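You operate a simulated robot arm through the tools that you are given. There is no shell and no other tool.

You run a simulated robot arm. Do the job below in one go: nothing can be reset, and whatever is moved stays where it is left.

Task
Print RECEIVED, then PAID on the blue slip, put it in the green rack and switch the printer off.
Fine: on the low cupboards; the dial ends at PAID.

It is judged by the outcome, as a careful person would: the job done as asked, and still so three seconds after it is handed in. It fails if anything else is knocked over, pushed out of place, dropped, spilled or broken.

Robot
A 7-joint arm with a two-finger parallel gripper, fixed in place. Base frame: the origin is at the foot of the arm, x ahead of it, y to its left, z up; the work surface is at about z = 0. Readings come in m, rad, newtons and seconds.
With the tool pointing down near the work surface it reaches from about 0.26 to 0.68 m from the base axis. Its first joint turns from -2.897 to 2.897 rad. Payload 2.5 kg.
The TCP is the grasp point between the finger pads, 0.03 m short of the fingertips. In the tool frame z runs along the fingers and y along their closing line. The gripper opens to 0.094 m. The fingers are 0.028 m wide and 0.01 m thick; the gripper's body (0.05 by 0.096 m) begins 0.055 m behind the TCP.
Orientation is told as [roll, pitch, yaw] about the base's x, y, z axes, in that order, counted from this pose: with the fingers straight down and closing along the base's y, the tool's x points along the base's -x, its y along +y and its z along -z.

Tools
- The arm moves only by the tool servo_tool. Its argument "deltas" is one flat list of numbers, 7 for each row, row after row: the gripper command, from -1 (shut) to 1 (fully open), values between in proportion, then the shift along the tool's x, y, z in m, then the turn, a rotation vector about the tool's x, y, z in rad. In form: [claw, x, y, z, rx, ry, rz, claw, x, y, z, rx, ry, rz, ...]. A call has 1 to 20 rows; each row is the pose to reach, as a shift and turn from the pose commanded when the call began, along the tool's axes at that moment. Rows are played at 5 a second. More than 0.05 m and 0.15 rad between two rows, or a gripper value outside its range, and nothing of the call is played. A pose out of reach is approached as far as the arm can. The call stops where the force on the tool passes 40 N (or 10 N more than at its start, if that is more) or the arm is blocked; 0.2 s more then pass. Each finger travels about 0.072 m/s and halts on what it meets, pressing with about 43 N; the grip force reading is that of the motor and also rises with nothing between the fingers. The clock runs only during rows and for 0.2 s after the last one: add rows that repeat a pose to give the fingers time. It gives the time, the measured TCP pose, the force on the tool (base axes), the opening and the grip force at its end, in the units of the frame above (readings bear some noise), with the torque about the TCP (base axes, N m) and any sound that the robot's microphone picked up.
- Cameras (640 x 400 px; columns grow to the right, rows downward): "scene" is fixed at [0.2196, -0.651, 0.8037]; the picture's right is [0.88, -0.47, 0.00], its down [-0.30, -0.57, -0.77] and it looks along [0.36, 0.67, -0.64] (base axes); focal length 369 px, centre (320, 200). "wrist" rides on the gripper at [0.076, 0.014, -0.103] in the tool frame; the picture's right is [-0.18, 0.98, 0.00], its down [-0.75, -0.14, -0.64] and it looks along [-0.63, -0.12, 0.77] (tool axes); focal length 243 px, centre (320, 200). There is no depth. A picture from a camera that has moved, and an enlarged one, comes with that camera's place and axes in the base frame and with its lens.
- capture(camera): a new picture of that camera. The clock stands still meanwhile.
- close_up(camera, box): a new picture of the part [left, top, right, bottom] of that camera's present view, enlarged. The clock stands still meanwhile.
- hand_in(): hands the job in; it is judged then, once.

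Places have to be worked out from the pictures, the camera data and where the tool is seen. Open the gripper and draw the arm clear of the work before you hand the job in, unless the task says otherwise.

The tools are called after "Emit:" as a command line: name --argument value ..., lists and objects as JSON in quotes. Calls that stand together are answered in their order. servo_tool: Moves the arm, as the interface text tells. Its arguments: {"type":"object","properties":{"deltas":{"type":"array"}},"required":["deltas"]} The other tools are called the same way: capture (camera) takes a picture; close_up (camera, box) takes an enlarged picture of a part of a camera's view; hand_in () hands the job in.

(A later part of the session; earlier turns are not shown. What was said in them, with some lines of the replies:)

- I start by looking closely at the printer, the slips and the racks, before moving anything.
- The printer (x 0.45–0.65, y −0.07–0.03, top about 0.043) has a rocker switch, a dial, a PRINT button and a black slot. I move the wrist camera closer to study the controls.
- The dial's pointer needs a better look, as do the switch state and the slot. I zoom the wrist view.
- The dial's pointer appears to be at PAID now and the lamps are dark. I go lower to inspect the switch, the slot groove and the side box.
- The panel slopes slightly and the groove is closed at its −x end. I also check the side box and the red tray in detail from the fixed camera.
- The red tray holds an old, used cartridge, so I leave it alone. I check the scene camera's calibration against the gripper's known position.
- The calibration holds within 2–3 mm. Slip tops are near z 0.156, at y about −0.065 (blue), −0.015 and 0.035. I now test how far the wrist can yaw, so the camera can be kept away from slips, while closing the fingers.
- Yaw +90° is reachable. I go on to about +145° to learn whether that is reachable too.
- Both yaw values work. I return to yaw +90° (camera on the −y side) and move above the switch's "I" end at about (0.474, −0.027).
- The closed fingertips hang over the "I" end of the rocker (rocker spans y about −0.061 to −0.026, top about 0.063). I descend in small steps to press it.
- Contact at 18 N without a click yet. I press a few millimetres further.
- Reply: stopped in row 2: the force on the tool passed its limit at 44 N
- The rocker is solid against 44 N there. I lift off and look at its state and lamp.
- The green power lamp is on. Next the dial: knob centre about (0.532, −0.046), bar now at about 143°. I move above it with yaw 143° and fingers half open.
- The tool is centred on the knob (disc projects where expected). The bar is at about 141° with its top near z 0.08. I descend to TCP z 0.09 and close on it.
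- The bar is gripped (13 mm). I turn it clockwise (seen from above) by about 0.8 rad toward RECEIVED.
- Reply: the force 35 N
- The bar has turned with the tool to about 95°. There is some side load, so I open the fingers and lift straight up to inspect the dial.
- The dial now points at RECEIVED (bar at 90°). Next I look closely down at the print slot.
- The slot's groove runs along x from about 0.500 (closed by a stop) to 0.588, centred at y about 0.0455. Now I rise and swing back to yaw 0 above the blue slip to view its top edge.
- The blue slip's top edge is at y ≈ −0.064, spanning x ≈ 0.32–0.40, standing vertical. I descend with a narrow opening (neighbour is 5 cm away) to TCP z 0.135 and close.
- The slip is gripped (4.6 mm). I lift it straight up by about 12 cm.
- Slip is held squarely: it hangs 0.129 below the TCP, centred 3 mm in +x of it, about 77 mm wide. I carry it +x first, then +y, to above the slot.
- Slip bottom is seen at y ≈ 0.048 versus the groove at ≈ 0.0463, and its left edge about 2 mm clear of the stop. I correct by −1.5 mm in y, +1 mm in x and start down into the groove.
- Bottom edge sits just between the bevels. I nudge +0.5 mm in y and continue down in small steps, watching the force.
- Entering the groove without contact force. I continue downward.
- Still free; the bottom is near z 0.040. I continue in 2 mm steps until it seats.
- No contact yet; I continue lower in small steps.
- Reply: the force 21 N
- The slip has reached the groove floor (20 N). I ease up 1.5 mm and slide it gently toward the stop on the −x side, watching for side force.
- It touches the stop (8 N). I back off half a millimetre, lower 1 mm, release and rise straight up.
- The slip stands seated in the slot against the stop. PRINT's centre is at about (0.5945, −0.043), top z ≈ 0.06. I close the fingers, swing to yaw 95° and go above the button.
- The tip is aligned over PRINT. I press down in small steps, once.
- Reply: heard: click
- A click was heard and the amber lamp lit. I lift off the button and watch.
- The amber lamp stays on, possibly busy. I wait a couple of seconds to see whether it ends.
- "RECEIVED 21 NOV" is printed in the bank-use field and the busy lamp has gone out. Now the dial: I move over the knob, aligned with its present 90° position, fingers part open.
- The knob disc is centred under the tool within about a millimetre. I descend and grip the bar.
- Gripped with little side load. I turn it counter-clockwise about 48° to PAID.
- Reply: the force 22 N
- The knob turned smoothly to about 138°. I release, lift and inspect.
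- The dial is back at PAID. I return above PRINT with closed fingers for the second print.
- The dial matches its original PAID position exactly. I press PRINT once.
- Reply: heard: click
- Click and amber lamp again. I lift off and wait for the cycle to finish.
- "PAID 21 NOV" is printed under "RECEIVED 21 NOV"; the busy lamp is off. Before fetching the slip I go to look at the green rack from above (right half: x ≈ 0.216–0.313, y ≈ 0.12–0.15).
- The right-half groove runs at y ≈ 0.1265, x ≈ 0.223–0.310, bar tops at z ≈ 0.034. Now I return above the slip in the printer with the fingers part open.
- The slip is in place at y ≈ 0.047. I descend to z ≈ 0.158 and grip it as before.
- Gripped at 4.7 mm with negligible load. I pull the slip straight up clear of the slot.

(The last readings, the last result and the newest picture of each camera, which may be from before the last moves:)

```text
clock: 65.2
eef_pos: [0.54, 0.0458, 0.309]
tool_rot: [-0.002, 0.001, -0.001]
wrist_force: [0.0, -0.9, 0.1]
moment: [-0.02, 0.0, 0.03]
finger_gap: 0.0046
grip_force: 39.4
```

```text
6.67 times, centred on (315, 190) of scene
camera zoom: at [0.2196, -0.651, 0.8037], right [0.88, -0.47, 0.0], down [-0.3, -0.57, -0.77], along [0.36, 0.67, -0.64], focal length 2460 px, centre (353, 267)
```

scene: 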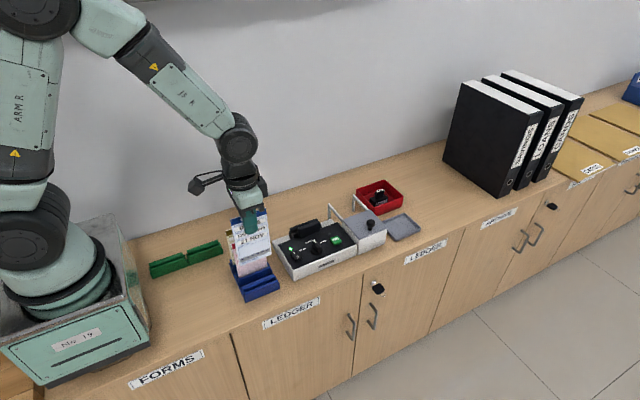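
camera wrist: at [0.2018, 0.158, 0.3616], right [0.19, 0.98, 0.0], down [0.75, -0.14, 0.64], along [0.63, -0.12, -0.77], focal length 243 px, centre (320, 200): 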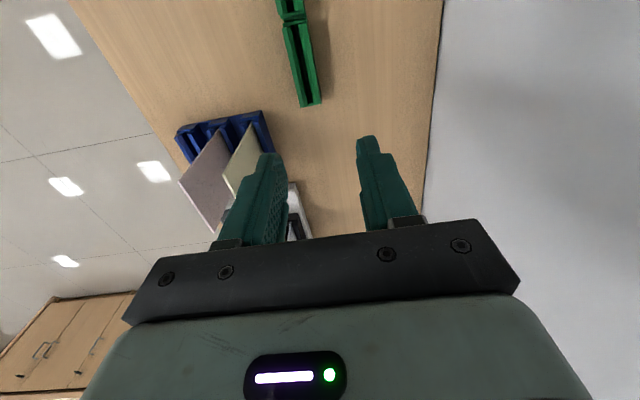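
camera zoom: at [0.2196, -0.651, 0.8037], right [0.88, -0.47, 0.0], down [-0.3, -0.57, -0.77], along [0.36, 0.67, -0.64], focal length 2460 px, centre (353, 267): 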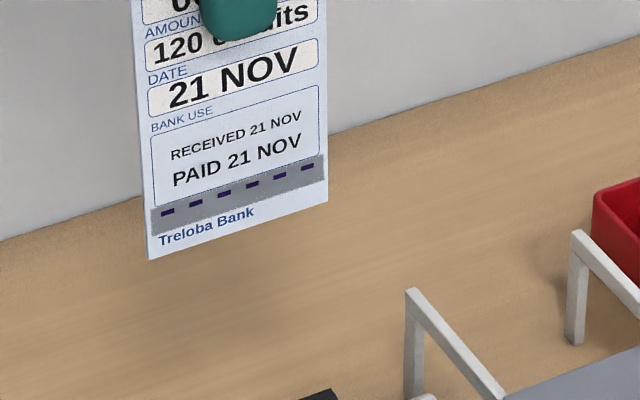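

Both lines are clean and the slip is held squarely (bottom 0.1285 below TCP, centre +3 mm in x). I carry it over to above the right half of the green rack.

Emit:
servo_tool --deltas '[-1, 0.04, 0.012, 0, 0, 0, 0, -1, 0.08, 0.024, 0, 0, 0, 0, -1, 0.12, 0.036, 0, 0, 0, 0, -1, 0.16, 0.048, 0, 0, 0, 0, -1, 0.2, 0.06, 0, 0, 0, 0, -1, 0.24, 0.072, 0, 0, 0, 0, -1, 0.2765, 0.0807, 0, 0, 0, 0, -1, 0.2765, 0.0807, 0.03, 0, 0, 0, -1, 0.2765, 0.0807, 0.07, 0, 0, 0, -1, 0.2765, 0.0807, 0.1, 0, 0, 0, -1, 0.2765, 0.0807, 0.1, 0, 0, 0]'

Emit:
capture --camera "wrist"

Emit:
close_up --camera "wrist" --box '[250, 0, 390, 120]'

Emit:
close_up --camera "scene" --box '[150, 180, 250, 290]'

```text
clock: 67.6
eef_pos: [0.2649, 0.1261, 0.2094]
tool_rot: [-0.001, 0.0, -0.001]
wrist_force: [0.2, -0.1, 0.1]
moment: [0.0, -0.03, -0.01]
finger_gap: 0.0048
grip_force: 38.7
```

```text
taken
camera wrist: at [0.1878, 0.1413, 0.3131], right [0.19, 0.98, 0.0], down [0.75, -0.14, 0.64], along [0.63, -0.12, -0.77], focal length 243 px, centre (320, 200)
```

wrist: 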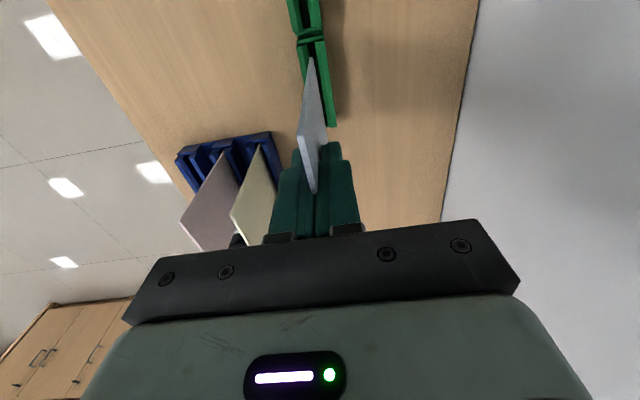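

```text
3.33 times, centred on (320, 60) of wrist
camera zoom: at [0.1878, 0.1413, 0.3131], right [0.19, 0.98, 0.0], down [0.75, -0.14, 0.64], along [0.63, -0.12, -0.77], focal length 809 px, centre (320, 667)
```

zoom: 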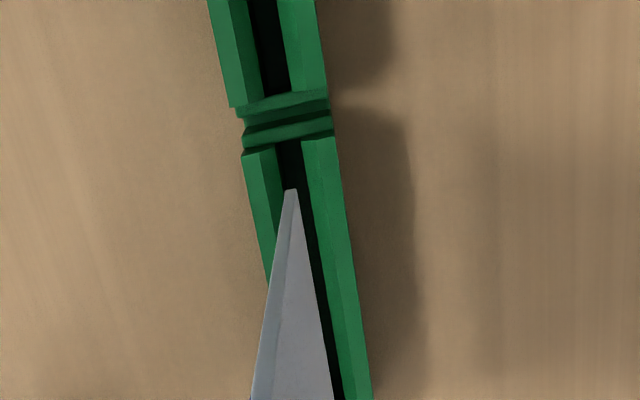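

```text
3.64 times, centred on (200, 235) of scene
camera zoom: at [0.2196, -0.651, 0.8037], right [0.88, -0.47, 0.0], down [-0.3, -0.57, -0.77], along [0.36, 0.67, -0.64], focal length 1342 px, centre (756, 73)
```

zoom: 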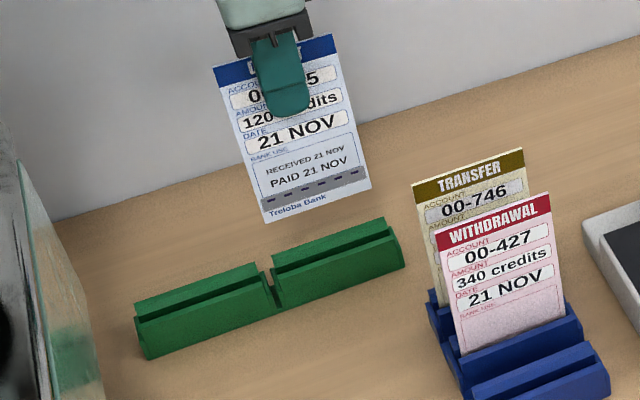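

Slip bottom is at y ≈ 0.1276 versus groove ≈ 0.126. I shift −1.5 mm in y and +3 mm in x, and lower to just above the bars for another look.

Emit:
servo_tool --deltas '[-1, -0.003, -0.0015, 0.0, 0, 0, 0, -1, -0.003, -0.0015, 0.02, 0, 0, 0, -1, -0.003, -0.0015, 0.035, 0, 0, 0, -1, -0.003, -0.0015, 0.042, 0, 0, 0, -1, -0.003, -0.0015, 0.042, 0, 0, 0]'

Emit:
close_up --camera "wrist" --box '[270, 0, 390, 100]'

Emit:
close_up --camera "scene" --box '[170, 200, 250, 280]'

```text
clock: 68.8
eef_pos: [0.2668, 0.1246, 0.1674]
tool_rot: [-0.002, 0.002, -0.001]
wrist_force: [-0.5, 0.3, -0.1]
moment: [0.01, -0.02, -0.01]
finger_gap: 0.0044
grip_force: 39.1
```

```text
4.00 times, centred on (330, 50) of wrist
camera zoom: at [0.1906, 0.1392, 0.2703], right [0.19, 0.98, 0.0], down [0.75, -0.14, 0.64], along [0.63, -0.12, -0.77], focal length 970 px, centre (280, 800)
```

zoom: 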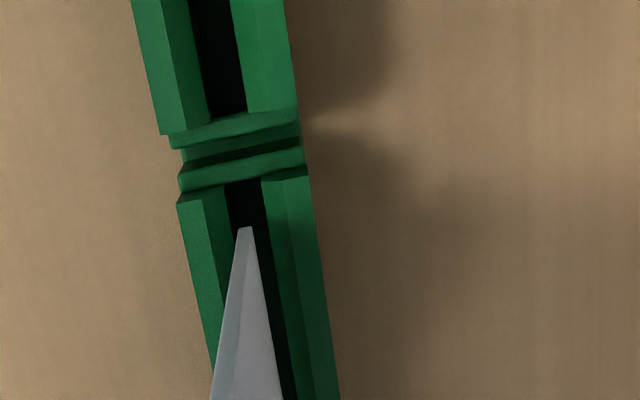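

```text
5.00 times, centred on (210, 240) of scene
camera zoom: at [0.2196, -0.651, 0.8037], right [0.88, -0.47, 0.0], down [-0.3, -0.57, -0.77], along [0.36, 0.67, -0.64], focal length 1845 px, centre (870, 0)
```

zoom: 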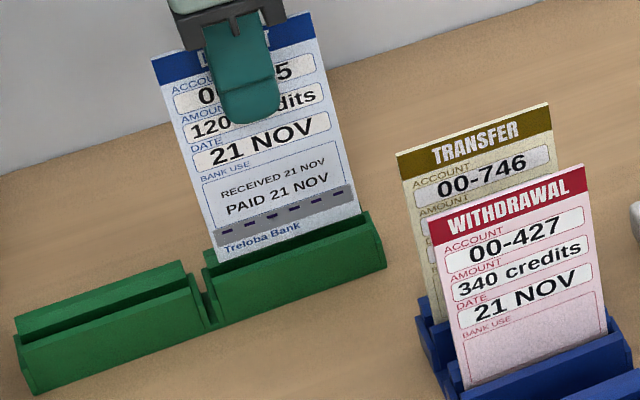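

Slip is about 1 mm too far forward. I shift +1 mm in y and lower in small steps into the groove.

Emit:
servo_tool --deltas '[-1, 0, 0.001, 0.0, 0, 0, 0, -1, 0, 0.001, 0.004, 0, 0, 0, -1, 0, 0.001, 0.008, 0, 0, 0, -1, 0, 0.001, 0.012, 0, 0, 0, -1, 0, 0.001, 0.012, 0, 0, 0]'

Emit:
close_up --camera "wrist" --box '[270, 0, 390, 100]'

Emit:
close_up --camera "scene" --box '[170, 200, 250, 280]'

```text
clock: 70.0
eef_pos: [0.268, 0.1261, 0.1548]
tool_rot: [-0.002, -0.001, -0.002]
wrist_force: [-0.4, 0.5, 0.1]
moment: [-0.01, 0.02, 0.0]
finger_gap: 0.0047
grip_force: 39.8
```

```text
4.00 times, centred on (330, 50) of wrist
camera zoom: at [0.1914, 0.1408, 0.2586], right [0.19, 0.98, 0.0], down [0.75, -0.14, 0.64], along [0.63, -0.12, -0.77], focal length 970 px, centre (280, 800)
```

zoom: 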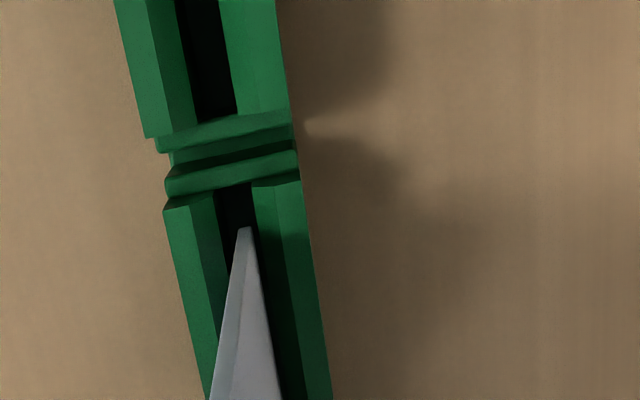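

```text
5.00 times, centred on (210, 240) of scene
camera zoom: at [0.2196, -0.651, 0.8037], right [0.88, -0.47, 0.0], down [-0.3, -0.57, -0.77], along [0.36, 0.67, -0.64], focal length 1845 px, centre (870, 0)
```

zoom: 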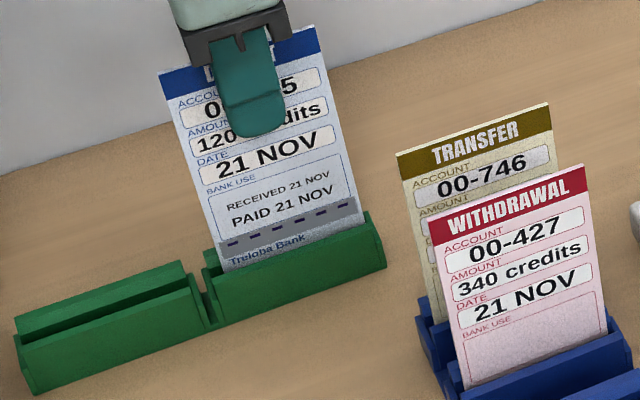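

It is entering the groove freely. I continue down until it seats.

Emit:
servo_tool --deltas '[-1, 0, 0, 0.004, 0, 0, 0, -1, 0, 0, 0.008, 0, 0, 0, -1, 0, 0, 0.012, 0, 0, 0, -1, 0, 0, 0.015, 0, 0, 0, -1, 0, 0, 0.015, 0, 0, 0]'

Emit:
close_up --camera "wrist" --box '[270, 0, 390, 100]'

Emit:
close_up --camera "scene" --box '[170, 200, 250, 280]'

```text
clock: 71.2
eef_pos: [0.2673, 0.1259, 0.1402]
tool_rot: [0.0, -0.001, -0.003]
wrist_force: [0.4, 0.0, 0.0]
moment: [-0.04, 0.01, -0.01]
finger_gap: 0.0046
grip_force: 39.2
```

```text
4.00 times, centred on (330, 50) of wrist
camera zoom: at [0.1912, 0.1406, 0.2436], right [0.19, 0.98, 0.0], down [0.75, -0.14, 0.64], along [0.63, -0.12, -0.77], focal length 970 px, centre (280, 800)
```

zoom: 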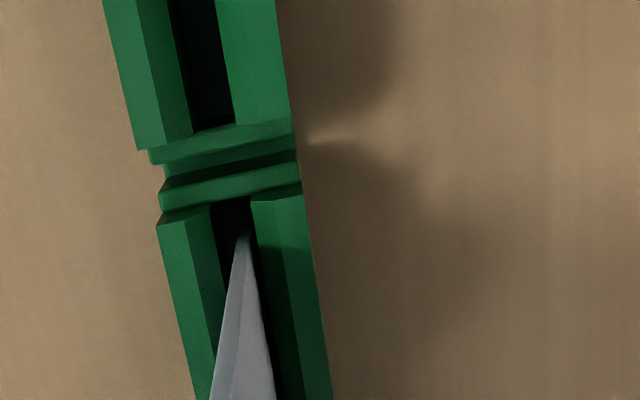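

```text
5.00 times, centred on (210, 240) of scene
camera zoom: at [0.2196, -0.651, 0.8037], right [0.88, -0.47, 0.0], down [-0.3, -0.57, -0.77], along [0.36, 0.67, -0.64], focal length 1845 px, centre (870, 0)
```

zoom: 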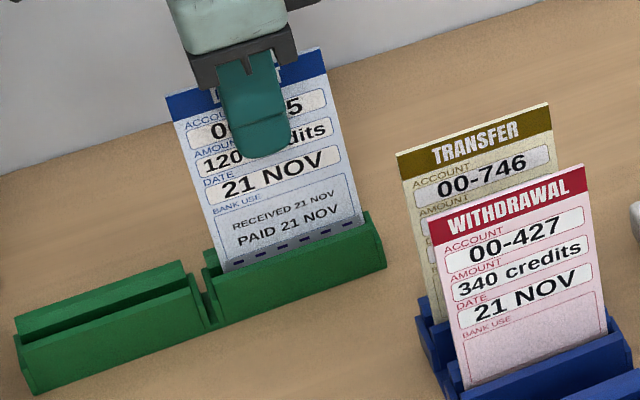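

The bottom is at about z 0.011 with no load yet. I go the last few millimetres in 1 mm steps.

Emit:
servo_tool --deltas '[-1, 0, 0, 0.001, 0, 0, 0, -1, 0, 0, 0.002, 0, 0, 0, -1, 0, 0, 0.003, 0, 0, 0, -1, 0, 0, 0.004, 0, 0, 0, -1, 0, 0, 0.004, 0, 0, 0]'

```text
clock: 72.4
eef_pos: [0.2674, 0.1267, 0.1368]
tool_rot: [-0.001, 0.001, -0.002]
wrist_force: [-0.8, 0.3, -0.3]
moment: [0.01, -0.02, 0.01]
finger_gap: 0.0046
grip_force: 39.9
```

Emit:
servo_tool --deltas '[-1, 0, 0, 0.001, 0, 0, 0, -1, 0, 0, 0.002, 0, 0, 0, -1, 0, 0, 0.003, 0, 0, 0, -1, 0, 0, 0.003, 0, 0, 0]'

```text
clock: 73.4
eef_pos: [0.2675, 0.1267, 0.1332]
tool_rot: [0.001, -0.002, -0.001]
wrist_force: [-2.9, -0.5, 29.5]
moment: [0.03, 0.35, 0.01]
finger_gap: 0.0047
grip_force: 39.1
```

The slip now bears on the rack's floor (29 N). I ease off a millimetre, open gently and rise straight up.

Emit:
servo_tool --deltas '[-1, 0, 0, -0.0015, 0, 0, 0, -0.9, 0, 0, -0.0015, 0, 0, 0, -0.7, 0, 0, -0.0015, 0, 0, 0, -0.4, 0, 0, -0.0015, 0, 0, 0, -0.3, 0, 0, -0.0015, 0, 0, 0, -0.3, 0, 0, -0.02, 0, 0, 0, -0.3, 0, 0, -0.05, 0, 0, 0, -0.3, 0, 0, -0.09, 0, 0, 0, -0.3, 0, 0, -0.13, 0, 0, 0, -0.3, 0, 0, -0.13, 0, 0, 0]'

Emit:
close_up --camera "scene" --box '[160, 180, 260, 290]'

Emit:
capture --camera "wrist"

```text
clock: 75.6
eef_pos: [0.2673, 0.1278, 0.264]
tool_rot: [0.0, 0.0, -0.001]
wrist_force: [-1.0, -0.2, 0.5]
moment: [0.0, 0.01, -0.05]
finger_gap: 0.0327
grip_force: 0.0
```

```text
3.64 times, centred on (210, 235) of scene
camera zoom: at [0.2196, -0.651, 0.8037], right [0.88, -0.47, 0.0], down [-0.3, -0.57, -0.77], along [0.36, 0.67, -0.64], focal length 1342 px, centre (720, 73)
```

zoom: 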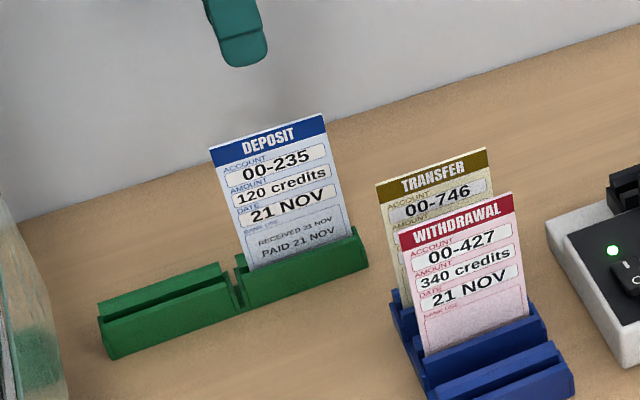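

```text
taken
camera wrist: at [0.1917, 0.1409, 0.3675], right [0.19, 0.98, 0.0], down [0.75, -0.14, 0.64], along [0.63, -0.12, -0.77], focal length 243 px, centre (320, 200)
```

wrist: 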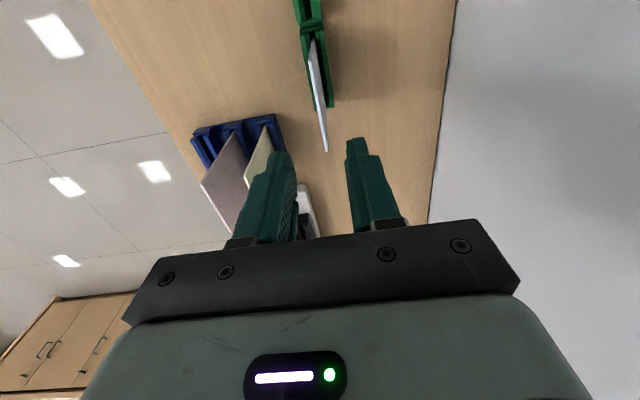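

The slip stands upright in the green rack. Now I swing to yaw 90° above the switch's "O" end at about (0.473, −0.062).

Emit:
servo_tool --deltas '[-0.5, -0.0172, -0.0158, -0.015, 0, 0, -0.131, -1, -0.0343, -0.0317, -0.03, 0, 0, -0.262, -1, -0.0515, -0.0475, -0.03, 0, 0, -0.393, -1, -0.0687, -0.0633, -0.03, 0, 0, -0.524, -1, -0.0858, -0.0792, -0.03, 0, 0, -0.655, -1, -0.103, -0.095, -0.03, 0, 0, -0.786, -1, -0.1202, -0.1108, -0.03, 0, 0, -0.917, -1, -0.1373, -0.1267, -0.03, 0, 0, -1.048, -1, -0.1545, -0.1425, -0.03, 0, 0, -1.179, -1, -0.1717, -0.1583, -0.03, 0, 0, -1.31, -1, -0.1888, -0.1742, -0.03, 0, 0, -1.441, -1, -0.206, -0.19, -0.03, 0, 0, -1.571, -1, -0.206, -0.19, 0.01, 0, 0, -1.571, -1, -0.206, -0.19, 0.05, 0, 0, -1.571, -1, -0.206, -0.19, 0.09, 0, 0, -1.571, -1, -0.206, -0.19, 0.13, 0, 0, -1.571, -1, -0.206, -0.19, 0.13, 0, 0, -1.571]'

Emit:
capture --camera "wrist"

Emit:
close_up --camera "wrist" --box '[230, 20, 410, 160]'

Emit:
close_up --camera "scene" --box '[260, 190, 360, 290]'

```text
clock: 79.2
eef_pos: [0.4728, -0.0636, 0.1335]
tool_rot: [-0.002, 0.002, 1.569]
wrist_force: [-0.2, -0.3, -0.1]
moment: [-0.02, 0.01, 0.01]
finger_gap: 0.0001
grip_force: 33.0
```

```text
taken
camera wrist: at [0.458, -0.1397, 0.2367], right [-0.98, 0.19, 0.0], down [0.14, 0.75, 0.64], along [0.12, 0.63, -0.77], focal length 243 px, centre (320, 200)
```

wrist: 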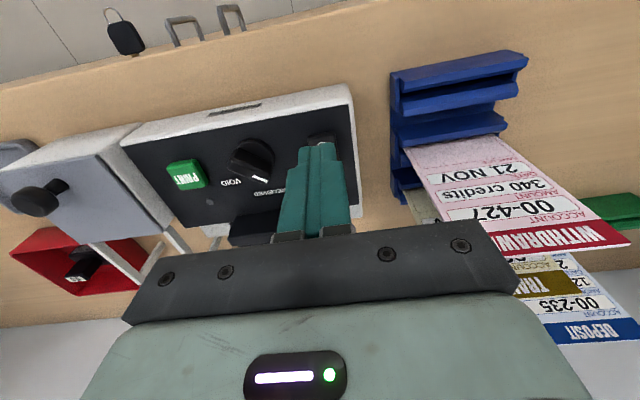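

```text
2.86 times, centred on (320, 90) of wrist
camera zoom: at [0.458, -0.1397, 0.2367], right [-0.98, 0.19, 0.0], down [0.14, 0.75, 0.64], along [0.12, 0.63, -0.77], focal length 693 px, centre (320, 514)
```

zoom: 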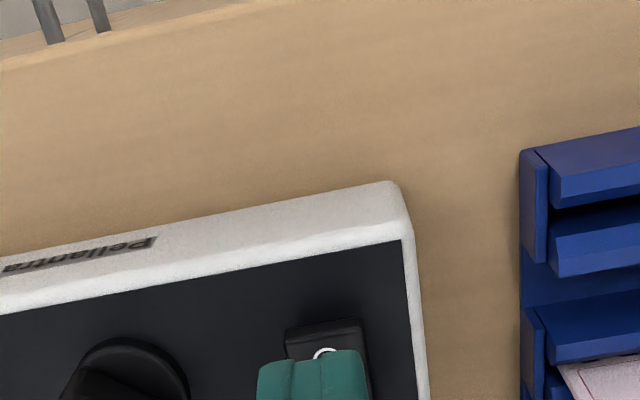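

```text
4.00 times, centred on (310, 240) of scene
camera zoom: at [0.2196, -0.651, 0.8037], right [0.88, -0.47, 0.0], down [-0.3, -0.57, -0.77], along [0.36, 0.67, -0.64], focal length 1476 px, centre (360, 40)
```

zoom: 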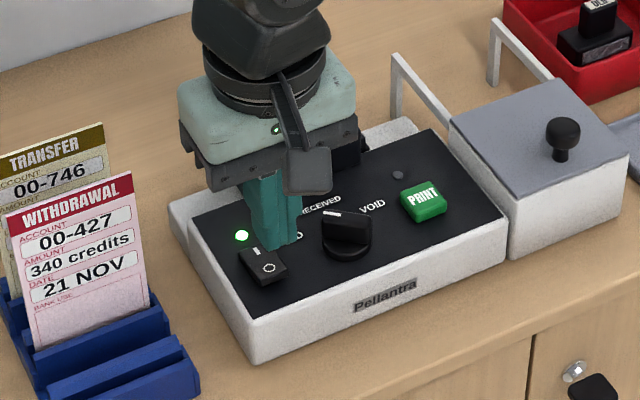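

The tip is over the "O" end (rocker end at y ≈ −0.062). I press down in small steps.

Emit:
servo_tool --deltas '[-1, 0, 0, 0.02, 0, 0, 0, -1, 0, 0, 0.034, 0, 0, 0, -1, 0, 0, 0.038, 0, 0, 0, -1, 0, 0, 0.04, 0, 0, 0, -1, 0, 0, 0.042, 0, 0, 0, -1, 0, 0, 0.044, 0, 0, 0]'

Emit:
close_up --camera "scene" --box '[260, 190, 360, 290]'

```text
clock: 80.6
eef_pos: [0.4739, -0.0633, 0.0909]
tool_rot: [-0.001, 0.0, 1.571]
wrist_force: [-7.2, 0.1, 21.9]
moment: [0.31, 0.23, 0.13]
finger_gap: 0.0
grip_force: 32.6
```

```text
4.00 times, centred on (310, 240) of scene
camera zoom: at [0.2196, -0.651, 0.8037], right [0.88, -0.47, 0.0], down [-0.3, -0.57, -0.77], along [0.36, 0.67, -0.64], focal length 1476 px, centre (360, 40)
```

zoom: 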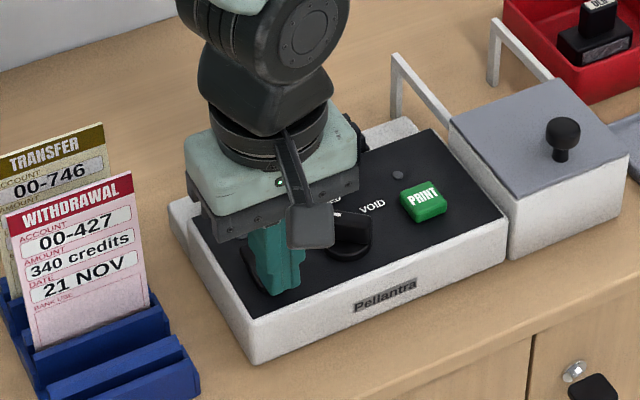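

I press a millimetre or two more to be sure, then will lift and check the lamp.

Emit:
servo_tool --deltas '[-1, 0, 0, 0.001, 0, 0, 0, -1, 0, 0, 0.002, 0, 0, 0]'

Emit:
servo_tool --deltas '[-1, 0, 0, -0.02, 0, 0, 0, -1, 0, 0, -0.05, 0, 0, 0, -1, 0, 0, -0.09, 0, 0, 0, -1, 0, 0, -0.13, 0, 0, 0, -1, 0, 0, -0.13, 0, 0, 0]'

Emit:
close_up --camera "scene" --box '[260, 190, 360, 290]'

```text
clock: 81.0
eef_pos: [0.4739, -0.0649, 0.0913]
tool_rot: [-0.001, 0.001, 1.57]
wrist_force: [-1.9, -0.1, 5.9]
moment: [0.1, 0.07, 0.03]
finger_gap: 0.0
grip_force: 32.6
stopped in row 2: the force on the tool passed its limit at 44 N (the readings are from after the stop); the commanded pose is now the measured one
```

```text
clock: 82.2
eef_pos: [0.4732, -0.0626, 0.2183]
tool_rot: [0.0, 0.001, 1.571]
wrist_force: [0.2, -0.4, -0.6]
moment: [0.01, 0.01, -0.01]
finger_gap: 0.0001
grip_force: 32.5
```

```text
4.00 times, centred on (310, 240) of scene
camera zoom: at [0.2196, -0.651, 0.8037], right [0.88, -0.47, 0.0], down [-0.3, -0.57, -0.77], along [0.36, 0.67, -0.64], focal length 1476 px, centre (360, 40)
```

zoom: 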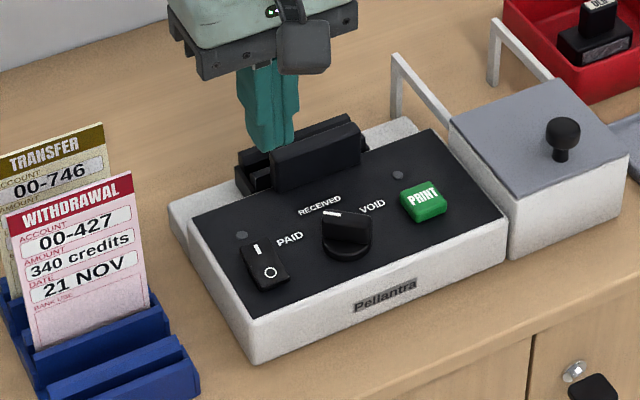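

The power lamp is dark: printer off, dial at PAID. I open the gripper and raise the arm clear.

Emit:
servo_tool --deltas '[-1, 0, 0, -0.04, 0, 0, 0, -0.5, 0, 0, -0.08, 0, 0, 0, 0, 0, 0, -0.12, 0, 0, 0, 0.5, 0, 0, -0.15, 0, 0, 0, 1, 0, 0, -0.15, 0, 0, 0, 1, 0, 0, -0.15, 0, 0, 0, 1, 0, 0, -0.15, 0, 0, 0]'

Emit:
capture --camera "scene"

Emit:
close_up --camera "scene" --box '[140, 190, 300, 310]'

Emit:
close_up --camera "scene" --box '[270, 200, 360, 280]'

```text
clock: 83.8
eef_pos: [0.4727, -0.0631, 0.3701]
tool_rot: [-0.002, 0.002, 1.571]
wrist_force: [-0.8, 0.8, 0.2]
moment: [0.04, -0.01, 0.02]
finger_gap: 0.094
grip_force: 0.1
```

```text
taken
```

scene: 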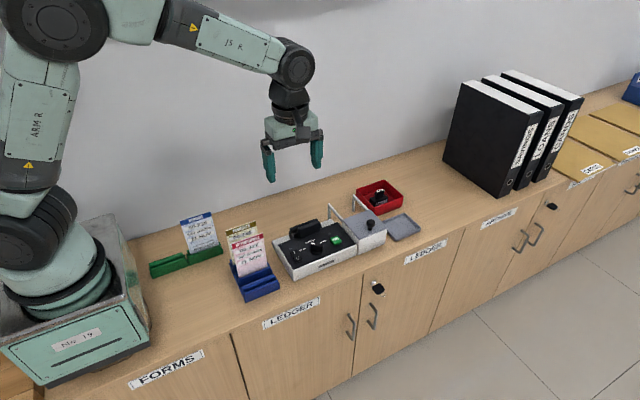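

```text
3.33 times, centred on (220, 250) of scene
camera zoom: at [0.2196, -0.651, 0.8037], right [0.88, -0.47, 0.0], down [-0.3, -0.57, -0.77], along [0.36, 0.67, -0.64], focal length 1230 px, centre (653, 33)
```

zoom: 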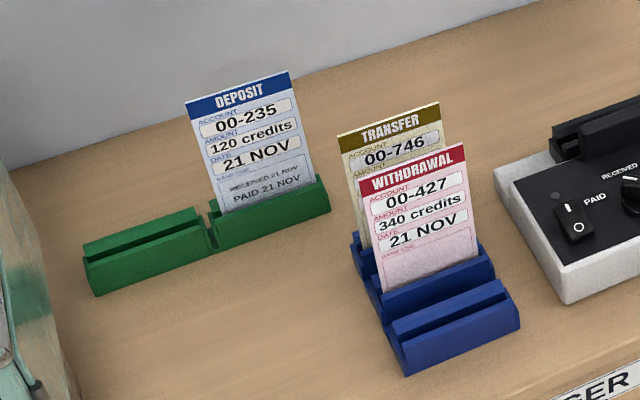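

```text
5.00 times, centred on (315, 240) of scene
camera zoom: at [0.2196, -0.651, 0.8037], right [0.88, -0.47, 0.0], down [-0.3, -0.57, -0.77], along [0.36, 0.67, -0.64], focal length 1845 px, centre (345, 0)
```

zoom: 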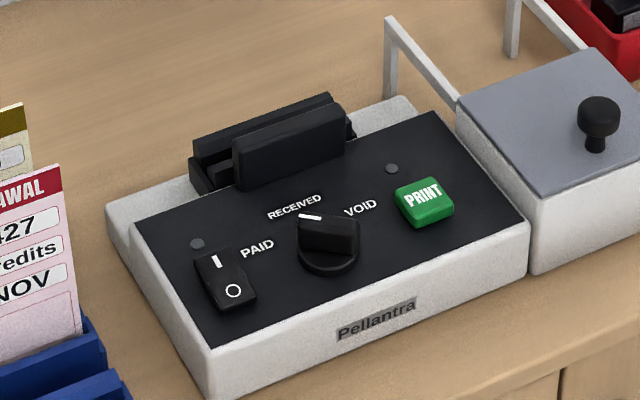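

The slip with RECEIVED then PAID stands in the green rack. The printer is off, the dial is at PAID, nothing else has moved, and the arm is clear with the gripper open. I hand the job in.

Emit:
hand_in

```text
The job is handed in.
```

The blue slip now reads "RECEIVED 21 NOV" with "PAID 21 NOV" below it, and it stands upright in the right half of the green rack. The printer is switched off with its lamp dark, and the dial is at PAID.

In the last pictures nothing else had moved or fallen. I opened the gripper and raised the arm clear before handing in.
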